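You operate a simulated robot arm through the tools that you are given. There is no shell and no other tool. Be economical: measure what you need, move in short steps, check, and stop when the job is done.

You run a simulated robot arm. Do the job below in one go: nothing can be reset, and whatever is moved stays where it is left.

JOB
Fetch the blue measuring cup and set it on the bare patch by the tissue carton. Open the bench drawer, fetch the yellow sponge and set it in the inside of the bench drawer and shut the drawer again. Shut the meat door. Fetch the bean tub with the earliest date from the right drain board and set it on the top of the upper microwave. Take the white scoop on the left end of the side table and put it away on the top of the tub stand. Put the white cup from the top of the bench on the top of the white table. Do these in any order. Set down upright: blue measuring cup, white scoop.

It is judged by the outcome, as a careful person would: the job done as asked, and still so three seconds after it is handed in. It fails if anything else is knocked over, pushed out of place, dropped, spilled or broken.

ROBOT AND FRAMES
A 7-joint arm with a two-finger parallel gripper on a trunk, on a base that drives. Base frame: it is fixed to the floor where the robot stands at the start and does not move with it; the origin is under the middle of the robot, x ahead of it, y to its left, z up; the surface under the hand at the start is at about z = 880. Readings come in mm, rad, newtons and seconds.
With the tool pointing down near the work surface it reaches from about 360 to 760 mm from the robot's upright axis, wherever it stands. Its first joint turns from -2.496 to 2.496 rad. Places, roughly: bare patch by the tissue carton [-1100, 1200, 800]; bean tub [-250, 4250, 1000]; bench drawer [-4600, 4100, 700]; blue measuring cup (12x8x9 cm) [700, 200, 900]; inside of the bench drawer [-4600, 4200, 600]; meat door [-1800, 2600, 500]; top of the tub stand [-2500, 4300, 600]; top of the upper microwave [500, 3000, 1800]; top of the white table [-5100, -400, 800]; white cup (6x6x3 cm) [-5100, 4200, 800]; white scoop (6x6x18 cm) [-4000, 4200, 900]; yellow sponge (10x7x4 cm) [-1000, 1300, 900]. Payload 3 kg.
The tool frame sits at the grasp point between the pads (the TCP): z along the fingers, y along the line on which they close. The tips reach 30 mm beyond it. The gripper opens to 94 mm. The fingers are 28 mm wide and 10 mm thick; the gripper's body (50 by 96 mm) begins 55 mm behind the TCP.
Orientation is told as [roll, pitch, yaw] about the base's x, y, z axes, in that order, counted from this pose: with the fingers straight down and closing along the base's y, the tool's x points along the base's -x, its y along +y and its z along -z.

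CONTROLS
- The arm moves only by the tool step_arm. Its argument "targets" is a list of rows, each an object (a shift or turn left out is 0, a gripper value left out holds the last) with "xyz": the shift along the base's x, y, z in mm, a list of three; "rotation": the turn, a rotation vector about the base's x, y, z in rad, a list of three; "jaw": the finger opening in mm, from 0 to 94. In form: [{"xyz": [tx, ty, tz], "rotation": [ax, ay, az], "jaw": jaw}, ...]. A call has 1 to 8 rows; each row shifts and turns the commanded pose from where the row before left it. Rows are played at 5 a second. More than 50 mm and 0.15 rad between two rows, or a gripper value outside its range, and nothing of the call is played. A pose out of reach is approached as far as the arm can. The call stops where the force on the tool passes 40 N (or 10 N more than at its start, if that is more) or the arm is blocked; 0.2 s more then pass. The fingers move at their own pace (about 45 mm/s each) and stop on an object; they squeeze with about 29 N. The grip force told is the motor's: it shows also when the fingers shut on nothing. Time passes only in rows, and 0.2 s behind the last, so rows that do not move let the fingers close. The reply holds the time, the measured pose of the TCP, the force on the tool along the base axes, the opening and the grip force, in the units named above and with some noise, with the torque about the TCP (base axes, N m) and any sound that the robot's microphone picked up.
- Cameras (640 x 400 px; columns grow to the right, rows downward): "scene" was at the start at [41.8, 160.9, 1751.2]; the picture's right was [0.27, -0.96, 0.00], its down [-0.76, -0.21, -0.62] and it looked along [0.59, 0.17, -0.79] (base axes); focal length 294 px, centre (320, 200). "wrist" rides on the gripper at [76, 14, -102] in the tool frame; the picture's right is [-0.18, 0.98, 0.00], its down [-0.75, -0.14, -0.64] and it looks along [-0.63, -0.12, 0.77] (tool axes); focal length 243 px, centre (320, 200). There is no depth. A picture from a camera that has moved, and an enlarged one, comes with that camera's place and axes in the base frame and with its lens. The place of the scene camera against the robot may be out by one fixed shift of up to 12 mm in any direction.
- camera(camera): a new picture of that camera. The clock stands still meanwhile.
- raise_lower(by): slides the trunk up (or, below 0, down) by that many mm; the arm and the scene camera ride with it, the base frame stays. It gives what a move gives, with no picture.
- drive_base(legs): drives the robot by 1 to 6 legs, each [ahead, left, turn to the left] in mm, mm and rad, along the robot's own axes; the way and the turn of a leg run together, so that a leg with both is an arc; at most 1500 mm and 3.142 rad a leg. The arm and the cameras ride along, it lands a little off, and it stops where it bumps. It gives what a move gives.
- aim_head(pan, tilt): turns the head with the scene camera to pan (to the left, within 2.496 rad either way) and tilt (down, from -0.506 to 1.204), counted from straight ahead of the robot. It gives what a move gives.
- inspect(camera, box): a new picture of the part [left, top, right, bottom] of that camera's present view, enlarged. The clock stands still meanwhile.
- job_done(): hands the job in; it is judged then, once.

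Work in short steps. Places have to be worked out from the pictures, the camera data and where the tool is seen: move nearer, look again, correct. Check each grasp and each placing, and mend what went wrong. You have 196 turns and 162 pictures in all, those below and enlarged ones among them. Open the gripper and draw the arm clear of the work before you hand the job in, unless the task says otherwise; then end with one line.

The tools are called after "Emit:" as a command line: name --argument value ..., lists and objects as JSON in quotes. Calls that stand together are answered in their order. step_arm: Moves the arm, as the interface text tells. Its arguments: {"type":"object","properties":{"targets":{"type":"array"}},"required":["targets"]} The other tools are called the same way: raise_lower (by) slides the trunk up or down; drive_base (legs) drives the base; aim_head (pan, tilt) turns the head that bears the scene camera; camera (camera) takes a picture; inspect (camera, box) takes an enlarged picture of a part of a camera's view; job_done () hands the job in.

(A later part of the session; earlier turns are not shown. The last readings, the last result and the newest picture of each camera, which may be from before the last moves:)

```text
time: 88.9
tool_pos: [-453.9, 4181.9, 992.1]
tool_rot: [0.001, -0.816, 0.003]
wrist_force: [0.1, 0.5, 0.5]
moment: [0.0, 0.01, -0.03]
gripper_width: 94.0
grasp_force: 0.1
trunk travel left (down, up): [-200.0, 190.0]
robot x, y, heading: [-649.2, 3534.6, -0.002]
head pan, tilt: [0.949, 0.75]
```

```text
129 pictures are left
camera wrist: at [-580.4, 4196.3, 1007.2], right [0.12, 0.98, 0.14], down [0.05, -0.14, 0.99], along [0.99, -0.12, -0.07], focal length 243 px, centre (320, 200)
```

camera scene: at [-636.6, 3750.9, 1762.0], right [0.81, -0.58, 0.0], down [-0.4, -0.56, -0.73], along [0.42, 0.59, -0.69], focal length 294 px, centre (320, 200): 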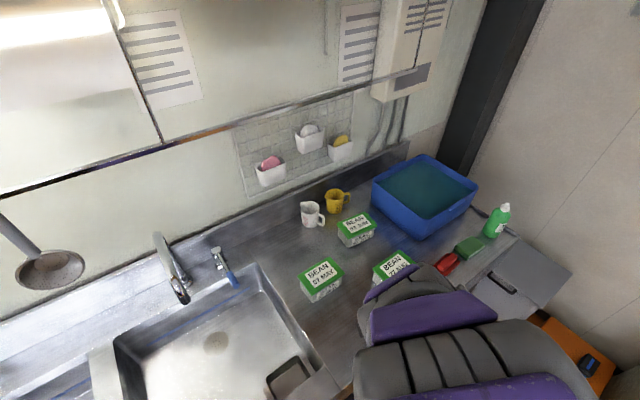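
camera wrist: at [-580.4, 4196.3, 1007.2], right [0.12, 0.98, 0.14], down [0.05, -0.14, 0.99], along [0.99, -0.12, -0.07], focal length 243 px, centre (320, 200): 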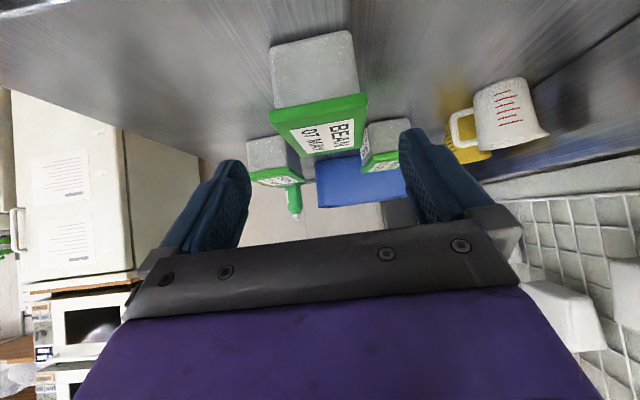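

Lateral alignment looks right; lid seems slightly higher (~918). I advance along the tool axis most of the way and check.

Emit:
step_arm --targets '[{"xyz": [27, 0, -25]}, {"xyz": [27, 0, -25]}]'

Emit:
camera --camera "wrist"

Emit:
inspect --camera "scene" --box '[240, 200, 400, 320]'

```text
time: 89.5
tool_pos: [-398.7, 4181.4, 941.3]
tool_rot: [0.0, -0.816, 0.003]
wrist_force: [0.1, -0.1, 0.4]
moment: [0.0, 0.0, -0.01]
gripper_width: 94.1
grasp_force: 0.1
trunk travel left (down, up): [-200.0, 190.0]
robot x, y, heading: [-653.1, 3530.5, -0.001]
head pan, tilt: [0.949, 0.75]
```

```text
128 pictures are left
camera wrist: at [-526.0, 4195.4, 956.7], right [0.12, 0.98, 0.13], down [0.05, -0.14, 0.99], along [0.99, -0.12, -0.07], focal length 243 px, centre (320, 200)
```

wrist: 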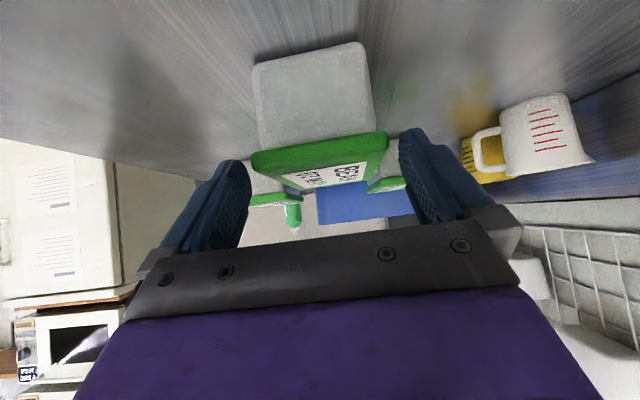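

```text
3.33 times, centred on (320, 260) of scene
camera zoom: at [-635.1, 3744.4, 1762.6], right [0.81, -0.58, 0.0], down [-0.4, -0.56, -0.73], along [0.42, 0.59, -0.69], focal length 978 px, centre (320, 0)
```

zoom: 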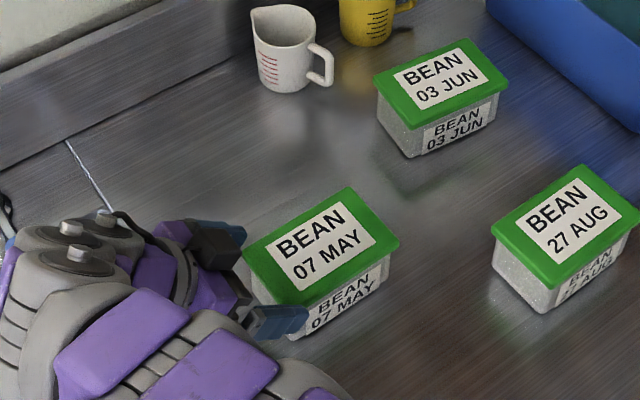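

Centered within ~1 mm; lid top ≈926, counter ≈856. Final advance to [-347,4182,900], then close.

Emit:
step_arm --targets '[{"xyz": [26, 0.5, -20]}, {"xyz": [26, 0.5, -20]}, {"jaw": 75}, {"jaw": 65}, {"jaw": 60}]'

Emit:
camera --camera "wrist"

```text
time: 90.7
tool_pos: [-347.7, 4183.0, 901.7]
tool_rot: [-0.002, -0.814, 0.002]
wrist_force: [-0.5, -0.5, 0.3]
moment: [-0.02, 0.07, -0.01]
gripper_width: 89.4
grasp_force: 28.5
trunk travel left (down, up): [-200.0, 190.0]
robot x, y, heading: [-653.4, 3533.8, -0.0]
head pan, tilt: [0.949, 0.75]
```

```text
126 pictures are left
camera wrist: at [-474.0, 4196.8, 916.7], right [0.12, 0.98, 0.13], down [0.05, -0.14, 0.99], along [0.99, -0.12, -0.07], focal length 243 px, centre (320, 200)
```

wrist: 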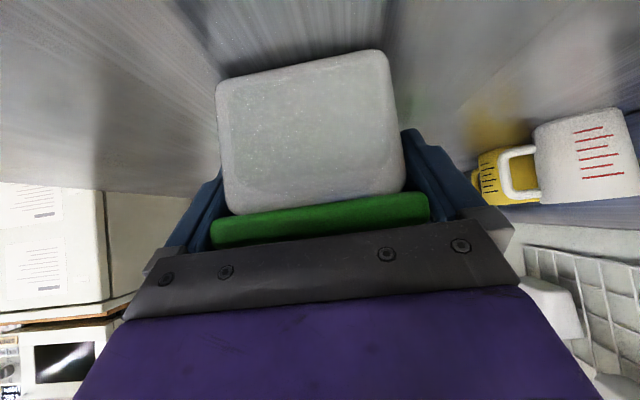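

Gripped at 89 mm on the lid edge. I lift straight up a bit and check.

Emit:
step_arm --targets '[{"xyz": [0, 0, 15]}, {"xyz": [0, 0, 30]}, {"xyz": [0, 0, 40]}, {"xyz": [0, 0, 45]}]'

Emit:
camera --camera "wrist"

Emit:
camera --camera "scene"

```text
time: 91.7
tool_pos: [-347.5, 4182.3, 1032.0]
tool_rot: [-0.001, -0.813, 0.002]
wrist_force: [0.3, 0.4, -3.8]
moment: [-0.05, 0.09, -0.02]
gripper_width: 89.2
grasp_force: 28.8
trunk travel left (down, up): [-200.0, 190.0]
robot x, y, heading: [-649.7, 3531.8, 0.006]
head pan, tilt: [0.949, 0.75]
```

```text
125 pictures are left
camera wrist: at [-474.1, 4194.7, 1048.1], right [0.13, 0.98, 0.13], down [0.05, -0.14, 0.99], along [0.99, -0.12, -0.07], focal length 243 px, centre (320, 200)
```

wrist: 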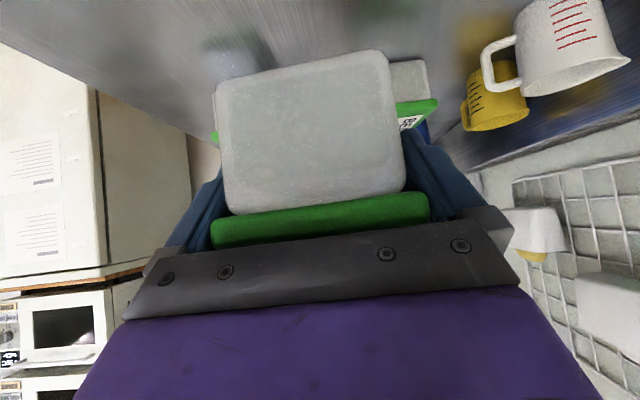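

```text
124 pictures are left
camera scene: at [-635.4, 3743.0, 1762.8], right [0.81, -0.58, 0.0], down [-0.4, -0.56, -0.73], along [0.42, 0.59, -0.69], focal length 294 px, centre (320, 200)
```

scene: 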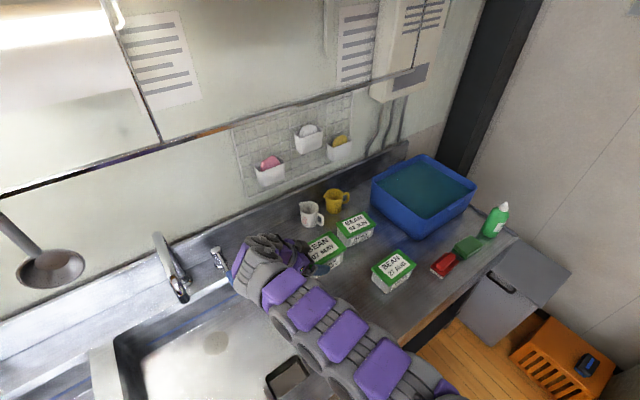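

The tub is firmly held. I raise the trunk, back away from the sink sideways, then lift and swing the arm forward keeping the tool's orientation.

Emit:
raise_lower --by 190

Emit:
drive_base --legs '[[0, -420, 0]]'

Emit:
step_arm --targets '[{"xyz": [5, -25, 40]}, {"xyz": [5, -25, 40]}, {"xyz": [5, -25, 40]}, {"xyz": [5, -25, 40]}, {"xyz": [5, -25, 40]}, {"xyz": [5, -25, 40]}, {"xyz": [5, -25, 40]}, {"xyz": [5, -25, 40]}]'

```text
time: 93.8
tool_pos: [-347.1, 4181.7, 1221.2]
tool_rot: [-0.002, -0.815, 0.002]
wrist_force: [0.1, -0.2, -4.0]
moment: [-0.01, 0.08, 0.04]
gripper_width: 89.2
grasp_force: 29.4
trunk travel left (down, up): [-390.0, 0.0]
robot x, y, heading: [-650.5, 3531.3, 0.003]
head pan, tilt: [0.949, 0.75]
```

```text
time: 96.3
tool_pos: [-345.1, 3759.9, 1223.0]
tool_rot: [0.001, -0.816, 0.0]
wrist_force: [0.5, 0.1, -2.9]
moment: [0.01, 0.06, 0.04]
gripper_width: 89.2
grasp_force: 28.8
trunk travel left (down, up): [-390.0, 0.0]
robot x, y, heading: [-650.5, 3111.4, 0.0]
head pan, tilt: [0.949, 0.75]
```

```text
time: 98.3
tool_pos: [-285.0, 3538.1, 1364.4]
tool_rot: [-0.245, -0.52, 0.108]
wrist_force: [-0.2, -0.5, -2.9]
moment: [-0.04, 0.05, -0.04]
gripper_width: 89.0
grasp_force: 29.0
trunk travel left (down, up): [-390.0, 0.0]
robot x, y, heading: [-648.5, 3109.6, 0.006]
head pan, tilt: [0.949, 0.75]
stopped in row 8: the arm was blocked; the commanded pose is now the measured one
```

That branch ran into a joint limit. As before, I bring the tool to straight down (tub just tilts in the grip), swing to the front, then tilt forward in the natural plane.

Emit:
step_arm --targets '[{"xyz": [10, -10, 20], "rotation": [0.06, 0.13, -0.027]}, {"xyz": [10, -10, 20], "rotation": [0.06, 0.13, -0.027]}, {"xyz": [10, -10, 20], "rotation": [0.06, 0.13, -0.027]}, {"xyz": [10, -10, 20], "rotation": [0.06, 0.13, -0.027]}]'

Emit:
step_arm --targets '[{"xyz": [10, -40, 20]}, {"xyz": [10, -40, 20]}, {"xyz": [10, -40, 20]}, {"xyz": [10, -40, 20]}, {"xyz": [10, -40, 20]}, {"xyz": [10, -40, 20]}, {"xyz": [10, -40, 10]}, {"xyz": [10, -40, 0]}]'

```text
time: 99.3
tool_pos: [-248.1, 3503.0, 1452.8]
tool_rot: [0.024, -0.017, -0.068]
wrist_force: [0.8, 0.0, -4.1]
moment: [-0.03, 0.08, -0.01]
gripper_width: 89.2
grasp_force: 28.8
trunk travel left (down, up): [-390.0, 0.0]
robot x, y, heading: [-651.6, 3106.9, 0.003]
head pan, tilt: [0.949, 0.75]
```

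```text
time: 101.1
tool_pos: [-169.4, 3179.3, 1582.4]
tool_rot: [0.025, -0.02, -0.069]
wrist_force: [-0.6, -0.6, -3.0]
moment: [0.01, 0.07, -0.04]
gripper_width: 89.2
grasp_force: 29.4
trunk travel left (down, up): [-390.0, 0.0]
robot x, y, heading: [-650.7, 3107.9, 0.003]
head pan, tilt: [0.949, 0.75]
```

Natural pose reached. Now tilt forward to −0.815 while rising, correcting yaw and roll.

Emit:
step_arm --targets '[{"xyz": [0, -10, 10], "rotation": [-0.02, 0, 0.069]}, {"xyz": [0, -10, 20], "rotation": [0, -0.134, 0]}, {"xyz": [0, -10, 40], "rotation": [0, -0.134, 0]}, {"xyz": [0, -10, 45], "rotation": [0, -0.134, 0]}, {"xyz": [0, -10, 45], "rotation": [0, -0.134, 0]}, {"xyz": [0, -10, 45], "rotation": [0, -0.134, 0]}, {"xyz": [0, -10, 45], "rotation": [0, -0.128, 0]}]'

Emit:
aim_head --pan 0.1 --tilt 0.3

Emit:
camera --camera "scene"

Emit:
camera --camera "wrist"

```text
time: 102.7
tool_pos: [-171.1, 3112.2, 1832.9]
tool_rot: [0.0, -0.82, 0.004]
wrist_force: [-0.4, 0.4, -2.6]
moment: [-0.01, 0.11, 0.02]
gripper_width: 89.0
grasp_force: 29.8
trunk travel left (down, up): [-390.0, 0.0]
robot x, y, heading: [-651.4, 3112.1, 0.001]
head pan, tilt: [0.949, 0.75]
```

```text
time: 103.9
tool_pos: [-169.5, 3114.0, 1832.0]
tool_rot: [0.001, -0.817, 0.003]
wrist_force: [-0.3, -0.1, -2.9]
moment: [-0.01, 0.09, -0.01]
gripper_width: 89.2
grasp_force: 29.4
trunk travel left (down, up): [-390.0, 0.0]
robot x, y, heading: [-653.3, 3109.5, -0.002]
head pan, tilt: [0.099, 0.3]
```

```text
123 pictures are left
camera scene: at [-588.9, 3257.5, 1993.9], right [0.1, -0.99, 0.0], down [-0.3, -0.03, -0.95], along [0.95, 0.1, -0.3], focal length 294 px, centre (320, 200)
```

scene: 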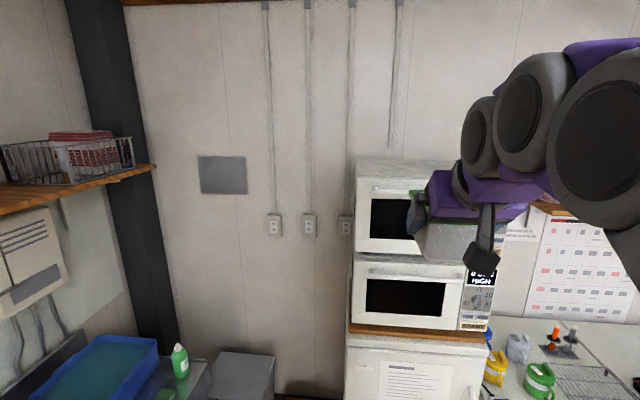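

```text
122 pictures are left
camera wrist: at [-296.5, 3127.6, 1846.8], right [0.12, 0.98, 0.13], down [0.05, -0.14, 0.99], along [0.99, -0.11, -0.07], focal length 243 px, centre (320, 200)
```

wrist: 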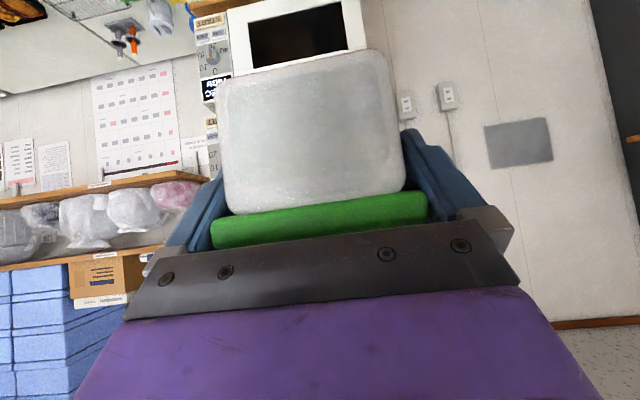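

Tub bottom ≈1786 now; I raise it to ~1816, drive to the microwave and re-look before going over it.

Emit:
step_arm --targets '[{"xyz": [0, 0, 30]}, {"xyz": [0, 0, 5]}]'

Emit:
drive_base --legs '[[330, -100, 0]]'

Emit:
camera --camera "scene"

Emit:
camera --camera "wrist"

```text
time: 104.5
tool_pos: [-170.1, 3112.0, 1868.0]
tool_rot: [0.002, -0.818, 0.003]
wrist_force: [-0.1, -0.5, -3.1]
moment: [0.01, 0.05, -0.03]
gripper_width: 89.3
grasp_force: 29.2
trunk travel left (down, up): [-390.0, 0.0]
robot x, y, heading: [-648.5, 3112.2, 0.001]
head pan, tilt: [0.099, 0.3]
```

```text
time: 106.8
tool_pos: [159.4, 3020.6, 1868.3]
tool_rot: [-0.006, -0.818, 0.005]
wrist_force: [-0.2, 0.9, -4.1]
moment: [0.01, 0.09, -0.04]
gripper_width: 89.2
grasp_force: 28.9
trunk travel left (down, up): [-390.0, 0.0]
robot x, y, heading: [-317.3, 3012.9, -0.002]
head pan, tilt: [0.099, 0.3]
```

```text
121 pictures are left
camera scene: at [-259.3, 3165.9, 1993.3], right [0.1, -1.0, 0.0], down [-0.3, -0.03, -0.95], along [0.95, 0.09, -0.3], focal length 294 px, centre (320, 200)
```

scene: 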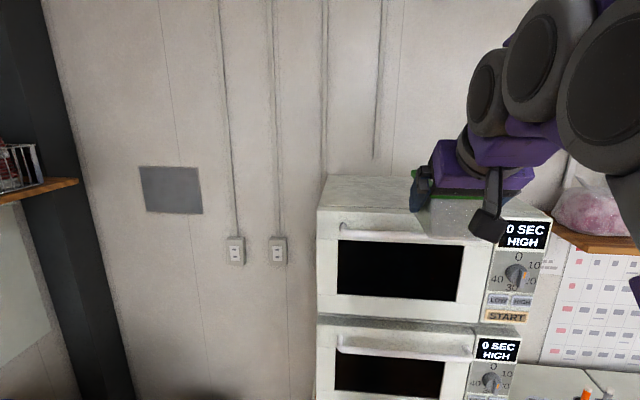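

```text
120 pictures are left
camera wrist: at [33.1, 3033.8, 1882.3], right [0.12, 0.98, 0.13], down [0.05, -0.14, 0.99], along [0.99, -0.12, -0.06], focal length 243 px, centre (320, 200)
```

wrist: 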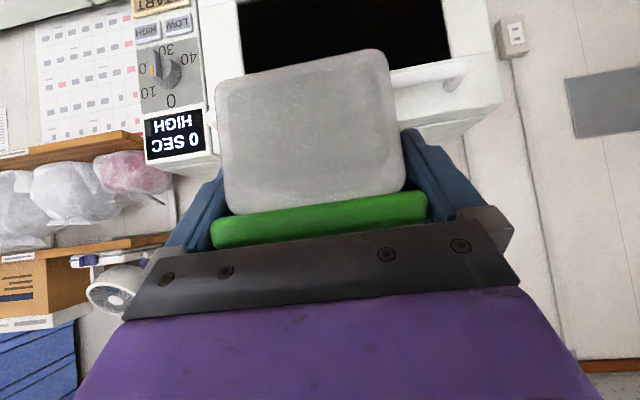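

Microwave top confirmed at z≈1775. I drive 220 mm closer and extend the arm ~95 mm over the top.

Emit:
drive_base --legs '[[220, 0, 0]]'

Emit:
step_arm --targets '[{"xyz": [32, -5, 0]}, {"xyz": [32, -5, 0]}, {"xyz": [32, -5, 0]}]'

Emit:
camera --camera "scene"

Emit:
camera --camera "wrist"

```text
time: 108.5
tool_pos: [379.1, 3012.9, 1867.8]
tool_rot: [0.0, -0.816, 0.0]
wrist_force: [0.8, -0.7, -2.5]
moment: [-0.02, 0.1, 0.01]
gripper_width: 89.3
grasp_force: 28.6
trunk travel left (down, up): [-390.0, 0.0]
robot x, y, heading: [-97.1, 3012.0, -0.003]
head pan, tilt: [0.099, 0.3]
```

```text
time: 109.2
tool_pos: [480.1, 2994.7, 1865.6]
tool_rot: [0.004, -0.816, -0.002]
wrist_force: [0.7, 0.1, -4.2]
moment: [0.01, 0.13, -0.03]
gripper_width: 89.2
grasp_force: 28.8
trunk travel left (down, up): [-390.0, 0.0]
robot x, y, heading: [-98.2, 3012.9, 0.0]
head pan, tilt: [0.099, 0.3]
```

```text
119 pictures are left
camera scene: at [-33.0, 3155.4, 1993.9], right [0.1, -1.0, 0.0], down [-0.3, -0.03, -0.95], along [0.95, 0.09, -0.3], focal length 294 px, centre (320, 200)
```

scene: 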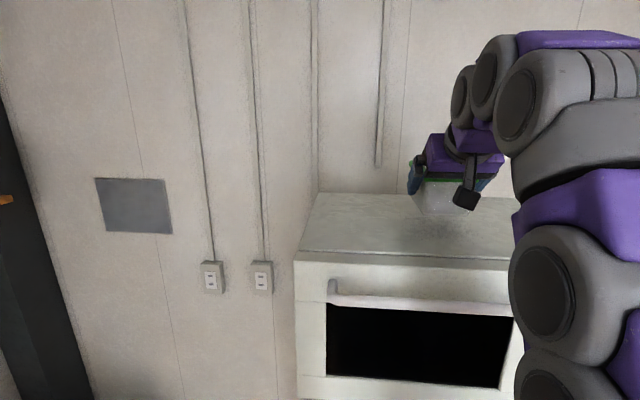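

```text
118 pictures are left
camera wrist: at [353.1, 3009.0, 1880.7], right [0.13, 0.98, 0.14], down [0.05, -0.14, 0.99], along [0.99, -0.12, -0.07], focal length 243 px, centre (320, 200)
```

wrist: 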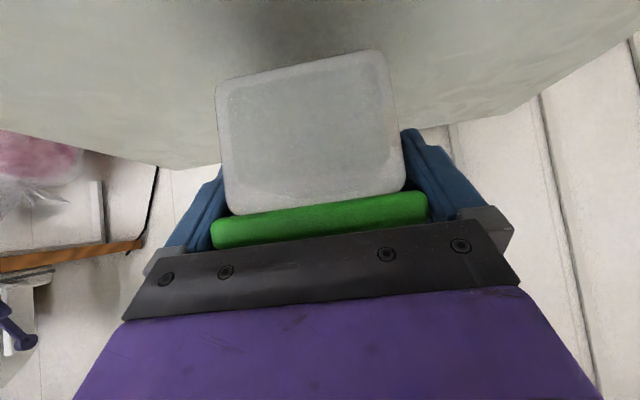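

Over the microwave top, empty around. I descend with force checks (contact expected near TCP z≈1822).

Emit:
step_arm --targets '[{"xyz": [0, 0, -20]}, {"xyz": [0, 0, -12]}, {"xyz": [0, 0, -6]}]'

Emit:
step_arm --targets '[{"xyz": [0, 0, -4]}, {"xyz": [0, 0, -4]}, {"xyz": [0, 0, 0]}]'

```text
time: 110.0
tool_pos: [474.3, 2997.7, 1831.0]
tool_rot: [0.002, -0.82, -0.001]
wrist_force: [0.9, 0.7, 1.2]
moment: [0.21, 0.28, -0.02]
gripper_width: 89.2
grasp_force: 29.1
trunk travel left (down, up): [-390.0, 0.0]
robot x, y, heading: [-96.9, 3011.2, -0.002]
head pan, tilt: [0.099, 0.3]
```

```text
time: 110.8
tool_pos: [473.3, 2998.1, 1824.3]
tool_rot: [0.001, -0.821, -0.002]
wrist_force: [1.5, -0.6, 21.2]
moment: [-0.04, 0.39, 0.0]
gripper_width: 89.1
grasp_force: 29.3
trunk travel left (down, up): [-390.0, 0.0]
robot x, y, heading: [-105.3, 3010.4, -0.006]
head pan, tilt: [0.099, 0.3]
```

Firm contact at z≈1826. I release, wait, and retreat along the tool axis.

Emit:
step_arm --targets '[{"xyz": [0, 0, 2], "jaw": 94}, {"jaw": 94}, {"jaw": 94}, {"xyz": [-22, 0, 21]}, {"xyz": [-30, 0, 28]}, {"xyz": [-35, 0, 30]}, {"xyz": [-40, 0, 20]}]'

Emit:
camera --camera "scene"

Emit:
camera --camera "wrist"

```text
time: 112.5
tool_pos: [342.5, 2997.5, 1922.1]
tool_rot: [0.002, -0.821, -0.001]
wrist_force: [-1.0, 0.2, -0.6]
moment: [-0.03, -0.06, 0.0]
gripper_width: 93.8
grasp_force: 0.0
trunk travel left (down, up): [-390.0, 0.0]
robot x, y, heading: [-100.2, 3011.3, 0.001]
head pan, tilt: [0.099, 0.3]
```

```text
117 pictures are left
camera scene: at [-44.6, 3158.0, 1994.2], right [0.1, -1.0, 0.0], down [-0.29, -0.03, -0.96], along [0.95, 0.09, -0.29], focal length 294 px, centre (320, 200)
```

scene: 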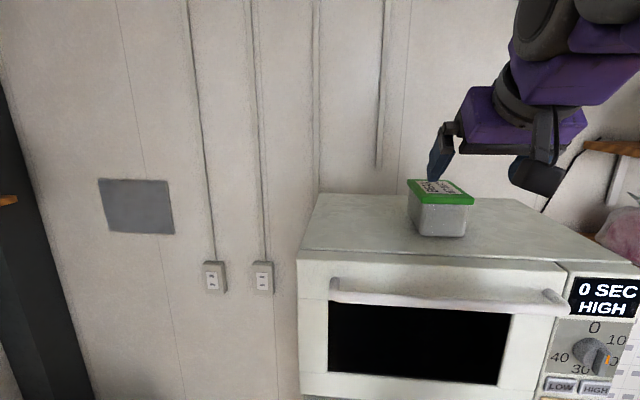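

```text
116 pictures are left
camera wrist: at [216.0, 3010.8, 1938.2], right [0.13, 0.98, 0.14], down [0.04, -0.14, 0.99], along [0.99, -0.12, -0.06], focal length 243 px, centre (320, 200)
```

wrist: 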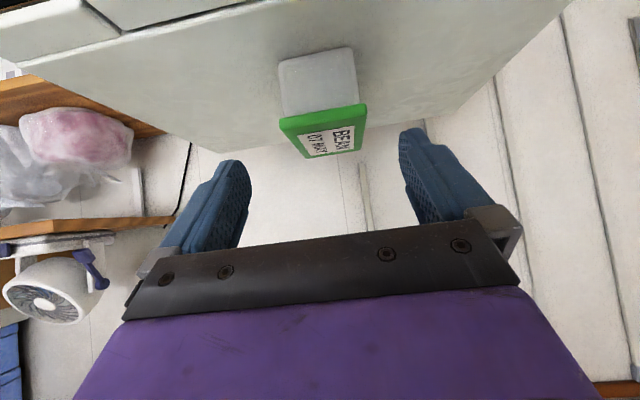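

The tub sits on the microwave. Next the meat door: I back off, lower the trunk, turn to face the island and look at the door.

Emit:
drive_base --legs '[[-550, 0, 0], [0, 250, -1.57], [0, -750, 0]]'

Emit:
raise_lower --by -390

Emit:
aim_head --pan -0.6 --tilt 0.8

Emit:
camera --camera "scene"

```text
time: 123.1
tool_pos: [-1235.1, 2719.1, 1922.3]
tool_rot: [-0.01, -0.817, -1.555]
wrist_force: [0.0, 0.7, -0.2]
moment: [-0.01, -0.06, 0.01]
gripper_width: 94.1
grasp_force: 0.1
trunk travel left (down, up): [-390.0, 0.0]
robot x, y, heading: [-1244.2, 3168.4, -1.564]
head pan, tilt: [0.099, 0.3]
cut short: leg 2
```

```text
time: 126.8
tool_pos: [-1250.2, 2719.7, 1532.2]
tool_rot: [0.002, -0.818, -1.562]
wrist_force: [-0.3, 0.7, 1.0]
moment: [-0.02, 0.02, 0.0]
gripper_width: 93.9
grasp_force: 0.1
trunk travel left (down, up): [0.0, 390.0]
robot x, y, heading: [-1238.7, 3163.6, -1.565]
head pan, tilt: [0.099, 0.3]
```

```text
time: 127.9
tool_pos: [-1249.8, 2720.3, 1533.5]
tool_rot: [0.003, -0.816, -1.563]
wrist_force: [-0.1, -0.9, -0.7]
moment: [-0.01, 0.0, -0.04]
gripper_width: 93.9
grasp_force: 0.1
trunk travel left (down, up): [0.0, 390.0]
robot x, y, heading: [-1239.1, 3164.7, -1.56]
head pan, tilt: [-0.6, 0.799]
```

```text
115 pictures are left
camera scene: at [-1148.3, 3126.2, 1559.7], right [-0.83, 0.56, 0.0], down [0.4, 0.6, -0.7], along [-0.39, -0.58, -0.72], focal length 294 px, centre (320, 200)
```

scene: 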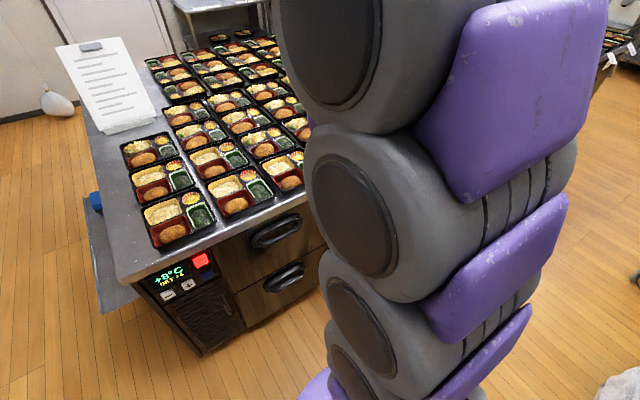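

The arm hides the door from here. I move along the aisle past the door and look back at it, checking the way behind too.

Emit:
drive_base --legs '[[-60, -950, 0]]'

Emit:
aim_head --pan 0.7 --tilt 0.7

Emit:
camera --camera "scene"

```text
time: 132.9
tool_pos: [-2194.1, 2771.1, 1532.6]
tool_rot: [-0.002, -0.818, -1.559]
wrist_force: [0.7, 0.3, 0.1]
moment: [-0.01, -0.01, -0.01]
gripper_width: 93.8
grasp_force: 0.1
trunk travel left (down, up): [0.0, 390.0]
robot x, y, heading: [-2189.1, 3221.8, -1.564]
head pan, tilt: [-0.6, 0.799]
```

```text
time: 134.3
tool_pos: [-2198.2, 2773.1, 1532.4]
tool_rot: [0.003, -0.817, -1.562]
wrist_force: [0.0, 0.4, 0.0]
moment: [0.01, 0.01, 0.0]
gripper_width: 94.1
grasp_force: 0.0
trunk travel left (down, up): [0.0, 390.0]
robot x, y, heading: [-2186.0, 3221.0, -1.561]
head pan, tilt: [0.7, 0.7]
```

```text
114 pictures are left
camera scene: at [-1996.4, 3181.4, 1567.8], right [-0.76, -0.65, 0.0], down [-0.42, 0.49, -0.76], along [0.5, -0.58, -0.65], focal length 294 px, centre (320, 200)
```

scene: 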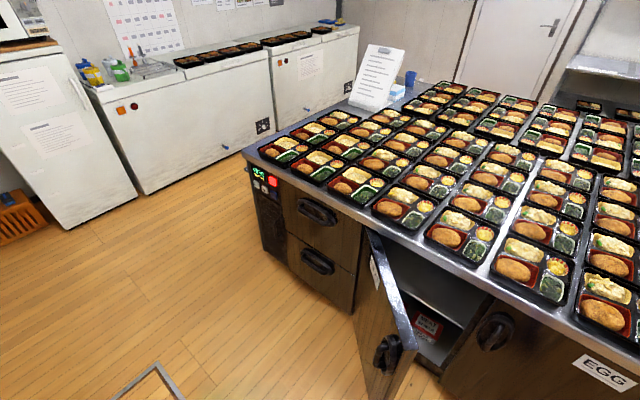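

The door is hinged at about x=-1657, free end near [-1971,2781], open ~39°. I position in front of it, reduce tilt to ~0.45 and lower the closed gripper beside its outer face.

Emit:
drive_base --legs '[[-40, 300, 0]]'

Emit:
step_arm --targets '[{"xyz": [0, 0, -40], "rotation": [0.125, 0, 0], "jaw": 20}, {"xyz": [0, 0, -40], "rotation": [0.125, 0, 0], "jaw": 0}, {"xyz": [0, 0, -40], "rotation": [0.125, 0, 0]}, {"xyz": [0, 0, -45]}, {"xyz": [0, 0, -45]}, {"xyz": [0, 0, -45]}, {"xyz": [0, 0, -45]}, {"xyz": [0, 0, -45]}]'

```text
time: 136.4
tool_pos: [-1916.4, 2813.9, 1531.6]
tool_rot: [0.015, -0.817, -1.572]
wrist_force: [0.2, -0.3, -0.7]
moment: [0.01, -0.03, 0.01]
gripper_width: 93.8
grasp_force: 0.1
trunk travel left (down, up): [0.0, 390.0]
robot x, y, heading: [-1890.9, 3261.0, -1.562]
head pan, tilt: [0.7, 0.7]
```

```text
time: 138.2
tool_pos: [-1889.2, 2814.6, 1186.6]
tool_rot: [-0.003, -0.443, -1.559]
wrist_force: [-0.5, -0.1, 0.4]
moment: [0.02, 0.03, -0.03]
gripper_width: 0.2
grasp_force: 28.8
trunk travel left (down, up): [0.0, 390.0]
robot x, y, heading: [-1892.6, 3266.9, -1.563]
head pan, tilt: [0.7, 0.7]
```

Continue lowering toward z≈640 beside the door face.

Emit:
step_arm --targets '[{"xyz": [0, 0, -49]}, {"xyz": [0, 0, -49]}, {"xyz": [0, 0, -49]}, {"xyz": [0, 0, -49]}, {"xyz": [0, 0, -49]}, {"xyz": [0, 0, -49]}, {"xyz": [0, 0, -49]}, {"xyz": [0, 0, -49]}]'

Emit:
aim_head --pan 0.15 --tilt 0.85

Emit:
camera --camera "scene"

Emit:
camera --camera "wrist"

```text
time: 140.0
tool_pos: [-1897.7, 2797.7, 797.9]
tool_rot: [0.003, -0.441, -1.561]
wrist_force: [0.6, 0.7, -0.2]
moment: [0.01, -0.02, -0.03]
gripper_width: 0.0
grasp_force: 29.0
out of reach, approached as far as the arm can: row 6, 7
trunk travel left (down, up): [0.0, 390.0]
robot x, y, heading: [-1894.4, 3261.1, -1.568]
head pan, tilt: [0.7, 0.7]
```

```text
time: 141.0
tool_pos: [-1899.7, 2797.4, 797.1]
tool_rot: [0.0, -0.439, -1.563]
wrist_force: [-0.1, 0.0, -0.4]
moment: [0.0, 0.0, 0.01]
gripper_width: 0.1
grasp_force: 29.2
trunk travel left (down, up): [0.0, 390.0]
robot x, y, heading: [-1888.4, 3264.3, -1.566]
head pan, tilt: [0.15, 0.85]
```

```text
113 pictures are left
camera scene: at [-1743.8, 3209.6, 1555.6], right [-0.99, -0.16, 0.0], down [-0.12, 0.74, -0.66], along [0.1, -0.65, -0.75], focal length 294 px, centre (320, 200)
```

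scene: 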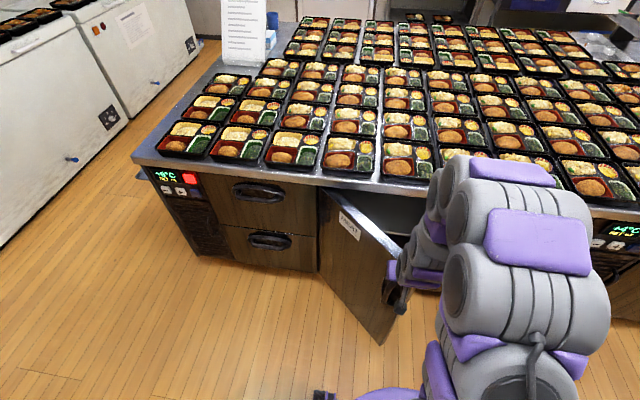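

```text
112 pictures are left
camera wrist: at [-1885.5, 2909.8, 859.1], right [0.98, -0.16, 0.08], down [-0.14, -0.41, 0.9], along [-0.11, -0.9, -0.43], focal length 243 px, centre (320, 200)
```

wrist: 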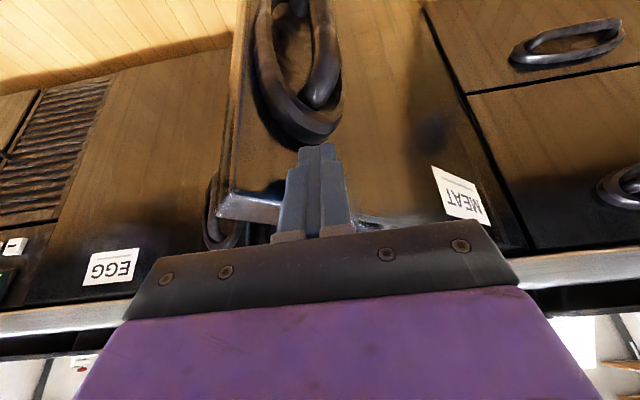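

The gripper points at the door just above its handle. I shift 50 mm toward the hinge to avoid the handle and push toward the island.

Emit:
step_arm --targets '[{"xyz": [48, 0, 0]}, {"xyz": [0, -45, -5]}, {"xyz": [0, -45, -5]}, {"xyz": [0, -45, -5]}, {"xyz": [0, -40, -5]}, {"xyz": [0, -30, 0]}]'

Emit:
camera --camera "scene"

Emit:
camera --camera "wrist"

```text
time: 142.4
tool_pos: [-1849.8, 2593.6, 778.6]
tool_rot: [0.002, -0.443, -1.564]
wrist_force: [-0.1, -0.2, -0.1]
moment: [0.02, -0.02, -0.02]
gripper_width: 0.0
grasp_force: 28.9
trunk travel left (down, up): [0.0, 390.0]
robot x, y, heading: [-1886.3, 3260.6, -1.565]
head pan, tilt: [0.15, 0.85]
```

```text
111 pictures are left
camera scene: at [-1742.3, 3208.0, 1555.4], right [-0.99, -0.16, 0.0], down [-0.12, 0.74, -0.66], along [0.1, -0.65, -0.75], focal length 294 px, centre (320, 200)
```

scene: 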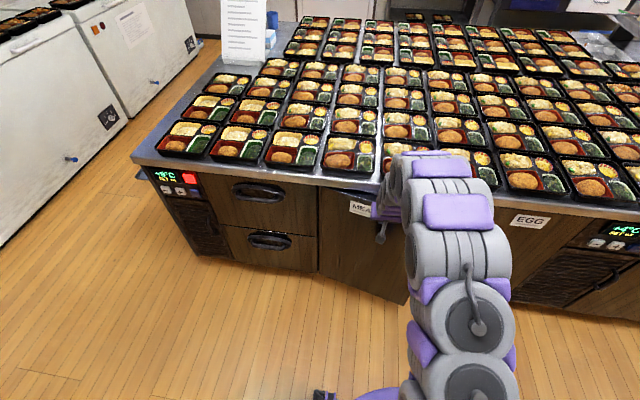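

```text
110 pictures are left
camera wrist: at [-1837.1, 2706.4, 839.3], right [0.98, -0.16, 0.08], down [-0.14, -0.41, 0.9], along [-0.11, -0.9, -0.42], focal length 243 px, centre (320, 200)
```

wrist: 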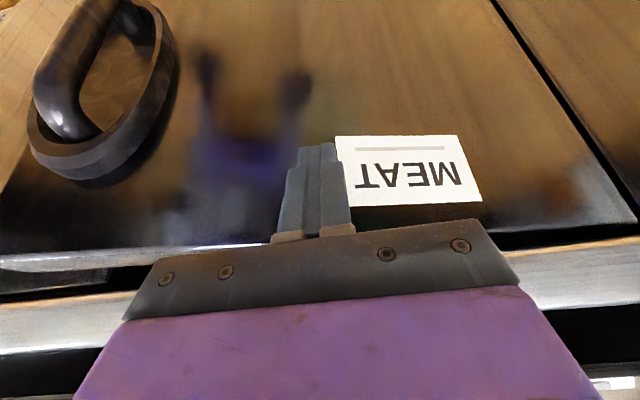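

The door swung nearly shut with little force. I keep pushing in small steps until resistance.

Emit:
step_arm --targets '[{"xyz": [0, -12, 0]}, {"xyz": [0, -12, 0]}, {"xyz": [0, -10, 0]}, {"xyz": [0, -8, 0]}, {"xyz": [0, -8, 0]}]'

Emit:
camera --camera "scene"

Emit:
camera --camera "wrist"

```text
time: 143.6
tool_pos: [-1851.2, 2543.8, 778.4]
tool_rot: [0.002, -0.443, -1.561]
wrist_force: [0.5, 0.2, -0.4]
moment: [-0.02, -0.01, -0.01]
gripper_width: 0.1
grasp_force: 28.9
trunk travel left (down, up): [0.0, 390.0]
robot x, y, heading: [-1893.5, 3260.5, -1.561]
head pan, tilt: [0.15, 0.85]
```

```text
109 pictures are left
camera scene: at [-1743.3, 3207.7, 1555.5], right [-0.99, -0.16, 0.0], down [-0.12, 0.74, -0.66], along [0.1, -0.65, -0.75], focal length 294 px, centre (320, 200)
```

scene: 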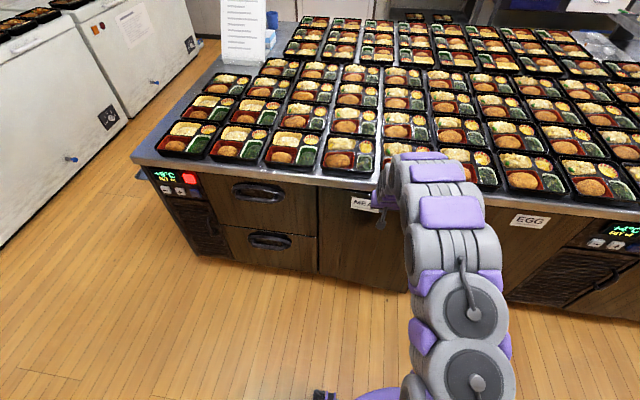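

```text
108 pictures are left
camera wrist: at [-1837.2, 2656.7, 838.6], right [0.98, -0.16, 0.08], down [-0.14, -0.41, 0.9], along [-0.11, -0.9, -0.42], focal length 243 px, centre (320, 200)
```

wrist: 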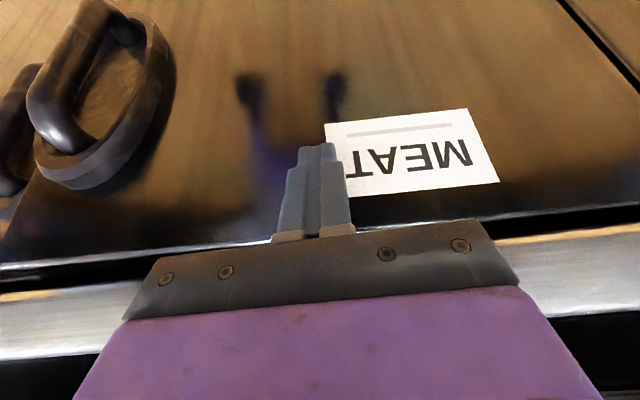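

Nearly parallel; keep pushing gently until the force tells it has seated.

Emit:
step_arm --targets '[{"xyz": [0, -6, 0]}, {"xyz": [0, -6, 0]}, {"xyz": [0, -6, 0]}, {"xyz": [0, -6, 0]}]'

Emit:
camera --camera "wrist"

```text
time: 144.6
tool_pos: [-1851.8, 2522.3, 777.2]
tool_rot: [0.001, -0.443, -1.562]
wrist_force: [-0.6, 8.0, 0.6]
moment: [0.15, -0.13, -0.06]
gripper_width: 0.0
grasp_force: 29.3
trunk travel left (down, up): [0.0, 390.0]
robot x, y, heading: [-1891.4, 3259.6, -1.562]
head pan, tilt: [0.15, 0.85]
```

```text
107 pictures are left
camera wrist: at [-1837.8, 2633.9, 838.2], right [0.98, -0.16, 0.08], down [-0.14, -0.41, 0.9], along [-0.11, -0.9, -0.42], focal length 243 px, centre (320, 200)
```

wrist: 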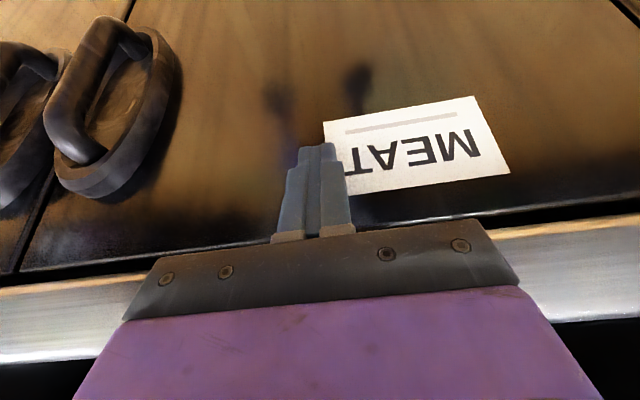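

Force begins to rise and the door is flush with the EGG door. One more small push to seat it.

Emit:
step_arm --targets '[{"xyz": [0, -5, 0]}, {"xyz": [0, -4, 0]}]'

Emit:
step_arm --targets '[{"xyz": [0, 40, 5]}, {"xyz": [0, 45, 10]}, {"xyz": [0, 45, 20]}, {"xyz": [0, 45, 20]}, {"xyz": [0, 20, 45]}, {"xyz": [0, 0, 49]}, {"xyz": [0, 0, 49]}]'

Emit:
camera --camera "scene"

```text
time: 145.0
tool_pos: [-1851.7, 2520.6, 777.6]
tool_rot: [0.0, -0.431, -1.562]
wrist_force: [0.1, 17.2, 13.1]
moment: [0.24, 0.25, -0.03]
gripper_width: 0.0
grasp_force: 29.0
trunk travel left (down, up): [0.0, 390.0]
robot x, y, heading: [-1891.5, 3262.3, -1.564]
head pan, tilt: [0.15, 0.85]
stopped in row 2: the force on the tool passed its limit at 46 N (the readings are from after the stop); the commanded pose is now the measured one
```

```text
time: 146.6
tool_pos: [-1849.9, 2715.0, 973.6]
tool_rot: [0.003, -0.429, -1.563]
wrist_force: [-0.3, -0.2, -0.7]
moment: [-0.02, -0.01, 0.0]
gripper_width: 0.4
grasp_force: 29.2
trunk travel left (down, up): [0.0, 390.0]
robot x, y, heading: [-1894.8, 3263.4, -1.556]
head pan, tilt: [0.15, 0.85]
```

```text
106 pictures are left
camera scene: at [-1743.2, 3210.9, 1555.6], right [-0.99, -0.16, 0.0], down [-0.12, 0.74, -0.66], along [0.1, -0.65, -0.75], focal length 294 px, centre (320, 200)
```

scene: 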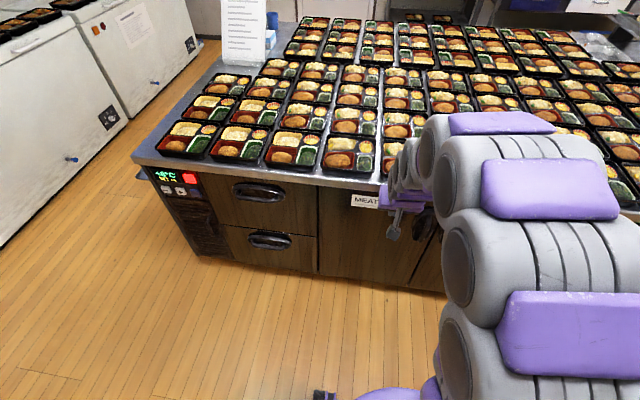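

Meat door is shut. Now I straighten the tool, travel west along the aisle, and look at the side table and tub stand.

Emit:
step_arm --targets '[{"xyz": [0, 30, 35], "rotation": [0.143, 0, 0]}, {"xyz": [0, 30, 35], "rotation": [0.143, 0, 0]}, {"xyz": [0, 30, 35], "rotation": [0.143, 0, 0]}, {"xyz": [0, 0, 45]}, {"xyz": [0, 0, 45], "jaw": 94}]'

Emit:
drive_base --legs '[[0, -1300, 0], [0, 0, 3.13]]'

Emit:
raise_lower --by 200

Emit:
aim_head --pan 0.45 --tilt 0.5

Emit:
camera --camera "scene"

Emit:
aim_head --pan -0.9 --tilt 0.5

Emit:
camera --camera "scene"

```text
time: 147.8
tool_pos: [-1851.0, 2804.2, 1169.1]
tool_rot: [0.002, 0.0, -1.563]
wrist_force: [-0.6, 0.3, 0.4]
moment: [0.01, 0.03, 0.03]
gripper_width: 32.5
grasp_force: 0.1
trunk travel left (down, up): [0.0, 390.0]
robot x, y, heading: [-1891.1, 3260.6, -1.566]
head pan, tilt: [0.15, 0.85]
```

```text
time: 152.8
tool_pos: [-2935.1, 2799.1, 1170.7]
tool_rot: [0.016, -0.005, -1.609]
wrist_force: [-1.2, -0.4, 0.3]
moment: [0.01, -0.05, -0.02]
gripper_width: 94.0
grasp_force: 0.0
trunk travel left (down, up): [0.0, 390.0]
robot x, y, heading: [-2945.5, 3257.6, -1.605]
head pan, tilt: [0.15, 0.85]
stopped in leg 1: the robot was blocked; the commanded pose is now the measured one
```

```text
time: 155.0
tool_pos: [-2931.7, 2799.2, 1369.2]
tool_rot: [0.012, -0.006, -1.605]
wrist_force: [0.4, -1.0, -0.1]
moment: [0.0, 0.0, -0.02]
gripper_width: 94.0
grasp_force: 0.0
trunk travel left (down, up): [-200.0, 190.0]
robot x, y, heading: [-2944.4, 3259.7, -1.6]
head pan, tilt: [0.15, 0.85]
```

```text
time: 155.8
tool_pos: [-2932.0, 2798.5, 1370.3]
tool_rot: [0.013, -0.004, -1.606]
wrist_force: [-0.3, 0.3, -0.2]
moment: [0.0, -0.01, -0.05]
gripper_width: 93.8
grasp_force: 0.0
trunk travel left (down, up): [-200.0, 190.0]
robot x, y, heading: [-2947.5, 3260.9, -1.599]
head pan, tilt: [0.45, 0.499]
```

```text
105 pictures are left
camera scene: at [-2761.0, 3193.8, 1784.5], right [-0.91, -0.41, 0.0], down [-0.2, 0.44, -0.88], along [0.35, -0.8, -0.48], focal length 294 px, centre (320, 200)
```

scene: 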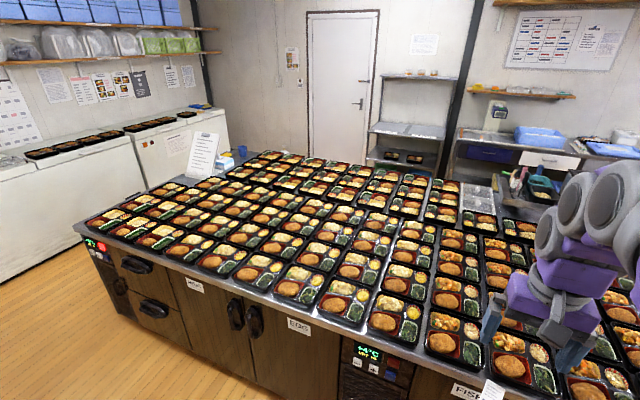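

```text
time: 157.3
tool_pos: [-2931.3, 2798.7, 1369.1]
tool_rot: [0.011, -0.005, -1.606]
wrist_force: [-0.2, 0.4, -0.2]
moment: [0.0, -0.03, 0.03]
gripper_width: 94.0
grasp_force: 0.0
trunk travel left (down, up): [-200.0, 190.0]
robot x, y, heading: [-2944.7, 3253.5, -1.599]
head pan, tilt: [-0.901, 0.499]
```

```text
104 pictures are left
camera scene: at [-2871.1, 3222.3, 1785.2], right [-0.6, 0.8, 0.01], down [0.38, 0.29, -0.88], along [-0.71, -0.52, -0.48], focal length 294 px, centre (320, 200)
```

scene: 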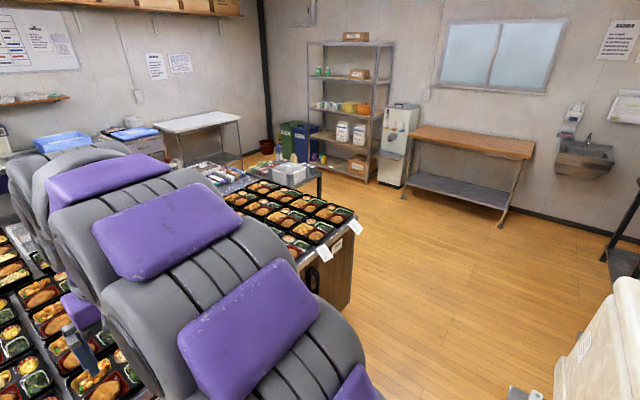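

The drive was blocked at x≈-2945 by something on the robot's right. I look there.

Emit:
aim_head --pan -1.7 --tilt 0.7

Emit:
camera --camera "scene"

Emit:
aim_head --pan -2.45 --tilt 0.6

Emit:
camera --camera "scene"

```text
time: 158.5
tool_pos: [-2931.6, 2798.3, 1369.6]
tool_rot: [0.013, -0.004, -1.605]
wrist_force: [0.3, 0.3, -0.1]
moment: [0.0, 0.0, 0.0]
gripper_width: 94.2
grasp_force: 0.1
trunk travel left (down, up): [-200.0, 190.0]
robot x, y, heading: [-2947.8, 3258.8, -1.598]
head pan, tilt: [-1.7, 0.7]
```

```text
103 pictures are left
camera scene: at [-2882.2, 3290.1, 1767.7], right [0.16, 0.99, 0.0], down [0.63, -0.1, -0.77], along [-0.76, 0.12, -0.64], focal length 294 px, centre (320, 200)
```

scene: 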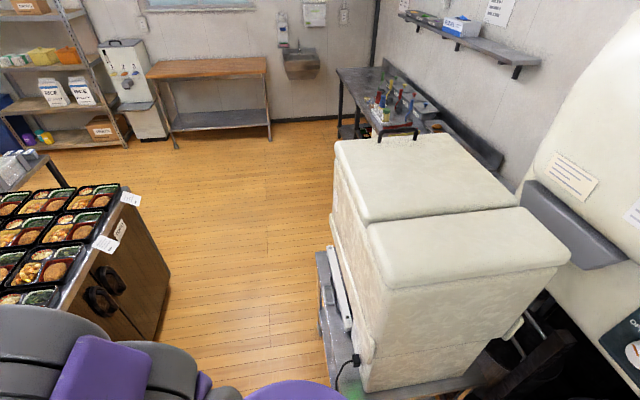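

```text
time: 159.6
tool_pos: [-2931.6, 2798.7, 1370.1]
tool_rot: [0.013, -0.006, -1.605]
wrist_force: [0.1, 0.0, 0.1]
moment: [0.03, -0.01, 0.02]
gripper_width: 93.9
grasp_force: 0.1
trunk travel left (down, up): [-200.0, 190.0]
robot x, y, heading: [-2950.4, 3256.3, -1.601]
head pan, tilt: [-2.45, 0.6]
```

```text
102 pictures are left
camera scene: at [-2852.6, 3346.4, 1776.3], right [0.79, 0.61, 0.0], down [0.34, -0.44, -0.83], along [-0.51, 0.65, -0.56], focal length 294 px, centre (320, 200)
```

scene: 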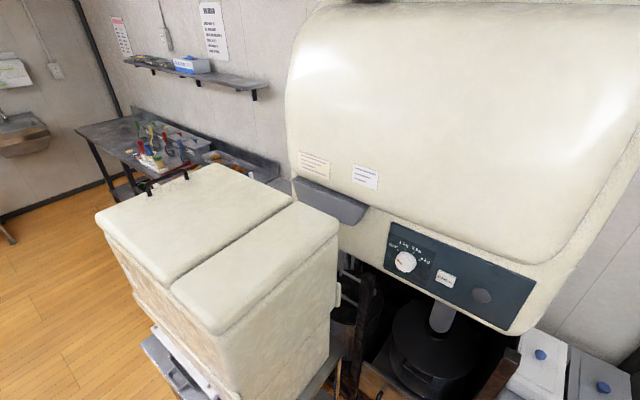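

I bumped the machine stand's front edge (y≈3370). I shift toward the island to y≈2950, pass it, and turn to face the +y wall.

Emit:
drive_base --legs '[[310, 0, 0.03], [0, -1250, 0], [0, 0, 3.13]]'

Emit:
aim_head --pan 0.3 --tilt 0.4

Emit:
camera --camera "scene"

Emit:
aim_head --pan -0.9 --tilt 0.4

Emit:
camera --camera "scene"

```text
time: 174.8
tool_pos: [-4202.4, 3404.3, 1370.2]
tool_rot: [0.014, -0.006, 1.551]
wrist_force: [-0.1, 0.0, 0.8]
moment: [-0.01, -0.02, 0.01]
gripper_width: 94.1
grasp_force: 0.1
trunk travel left (down, up): [-200.0, 190.0]
robot x, y, heading: [-4182.6, 2947.4, 1.56]
head pan, tilt: [-2.45, 0.6]
```

```text
time: 177.3
tool_pos: [-4205.3, 3403.3, 1369.6]
tool_rot: [0.014, -0.005, 1.552]
wrist_force: [0.8, 0.5, -0.5]
moment: [0.04, -0.02, 0.0]
gripper_width: 94.3
grasp_force: 0.0
trunk travel left (down, up): [-200.0, 190.0]
robot x, y, heading: [-4185.2, 2944.9, 1.558]
head pan, tilt: [0.3, 0.4]
```

```text
101 pictures are left
camera scene: at [-4357.7, 3005.4, 1794.7], right [0.96, 0.28, 0.0], down [0.11, -0.37, -0.92], along [-0.26, 0.88, -0.39], focal length 294 px, centre (320, 200)
```

scene: 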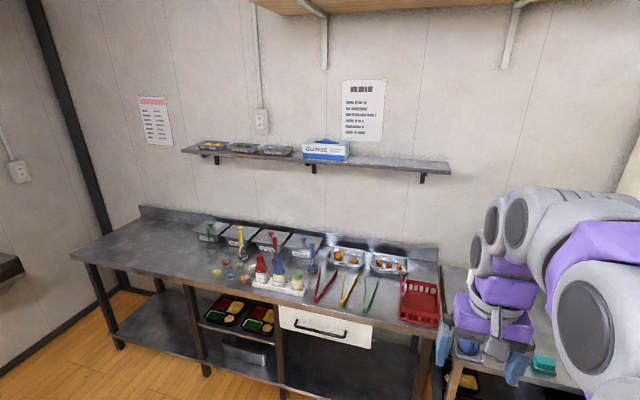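

```text
time: 178.7
tool_pos: [-4204.6, 3403.1, 1370.4]
tool_rot: [0.014, -0.005, 1.552]
wrist_force: [-0.4, 0.2, -0.2]
moment: [0.04, 0.02, 0.04]
gripper_width: 93.7
grasp_force: 0.1
trunk travel left (down, up): [-200.0, 190.0]
robot x, y, heading: [-4188.8, 2946.2, 1.559]
head pan, tilt: [-0.901, 0.4]
```

```text
100 pictures are left
camera scene: at [-4258.3, 2973.2, 1794.8], right [0.61, -0.79, 0.0], down [-0.31, -0.24, -0.92], along [0.73, 0.56, -0.39], focal length 294 px, centre (320, 200)
```

scene: 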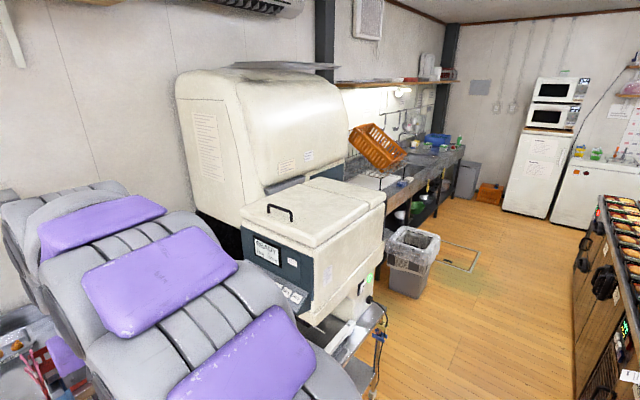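

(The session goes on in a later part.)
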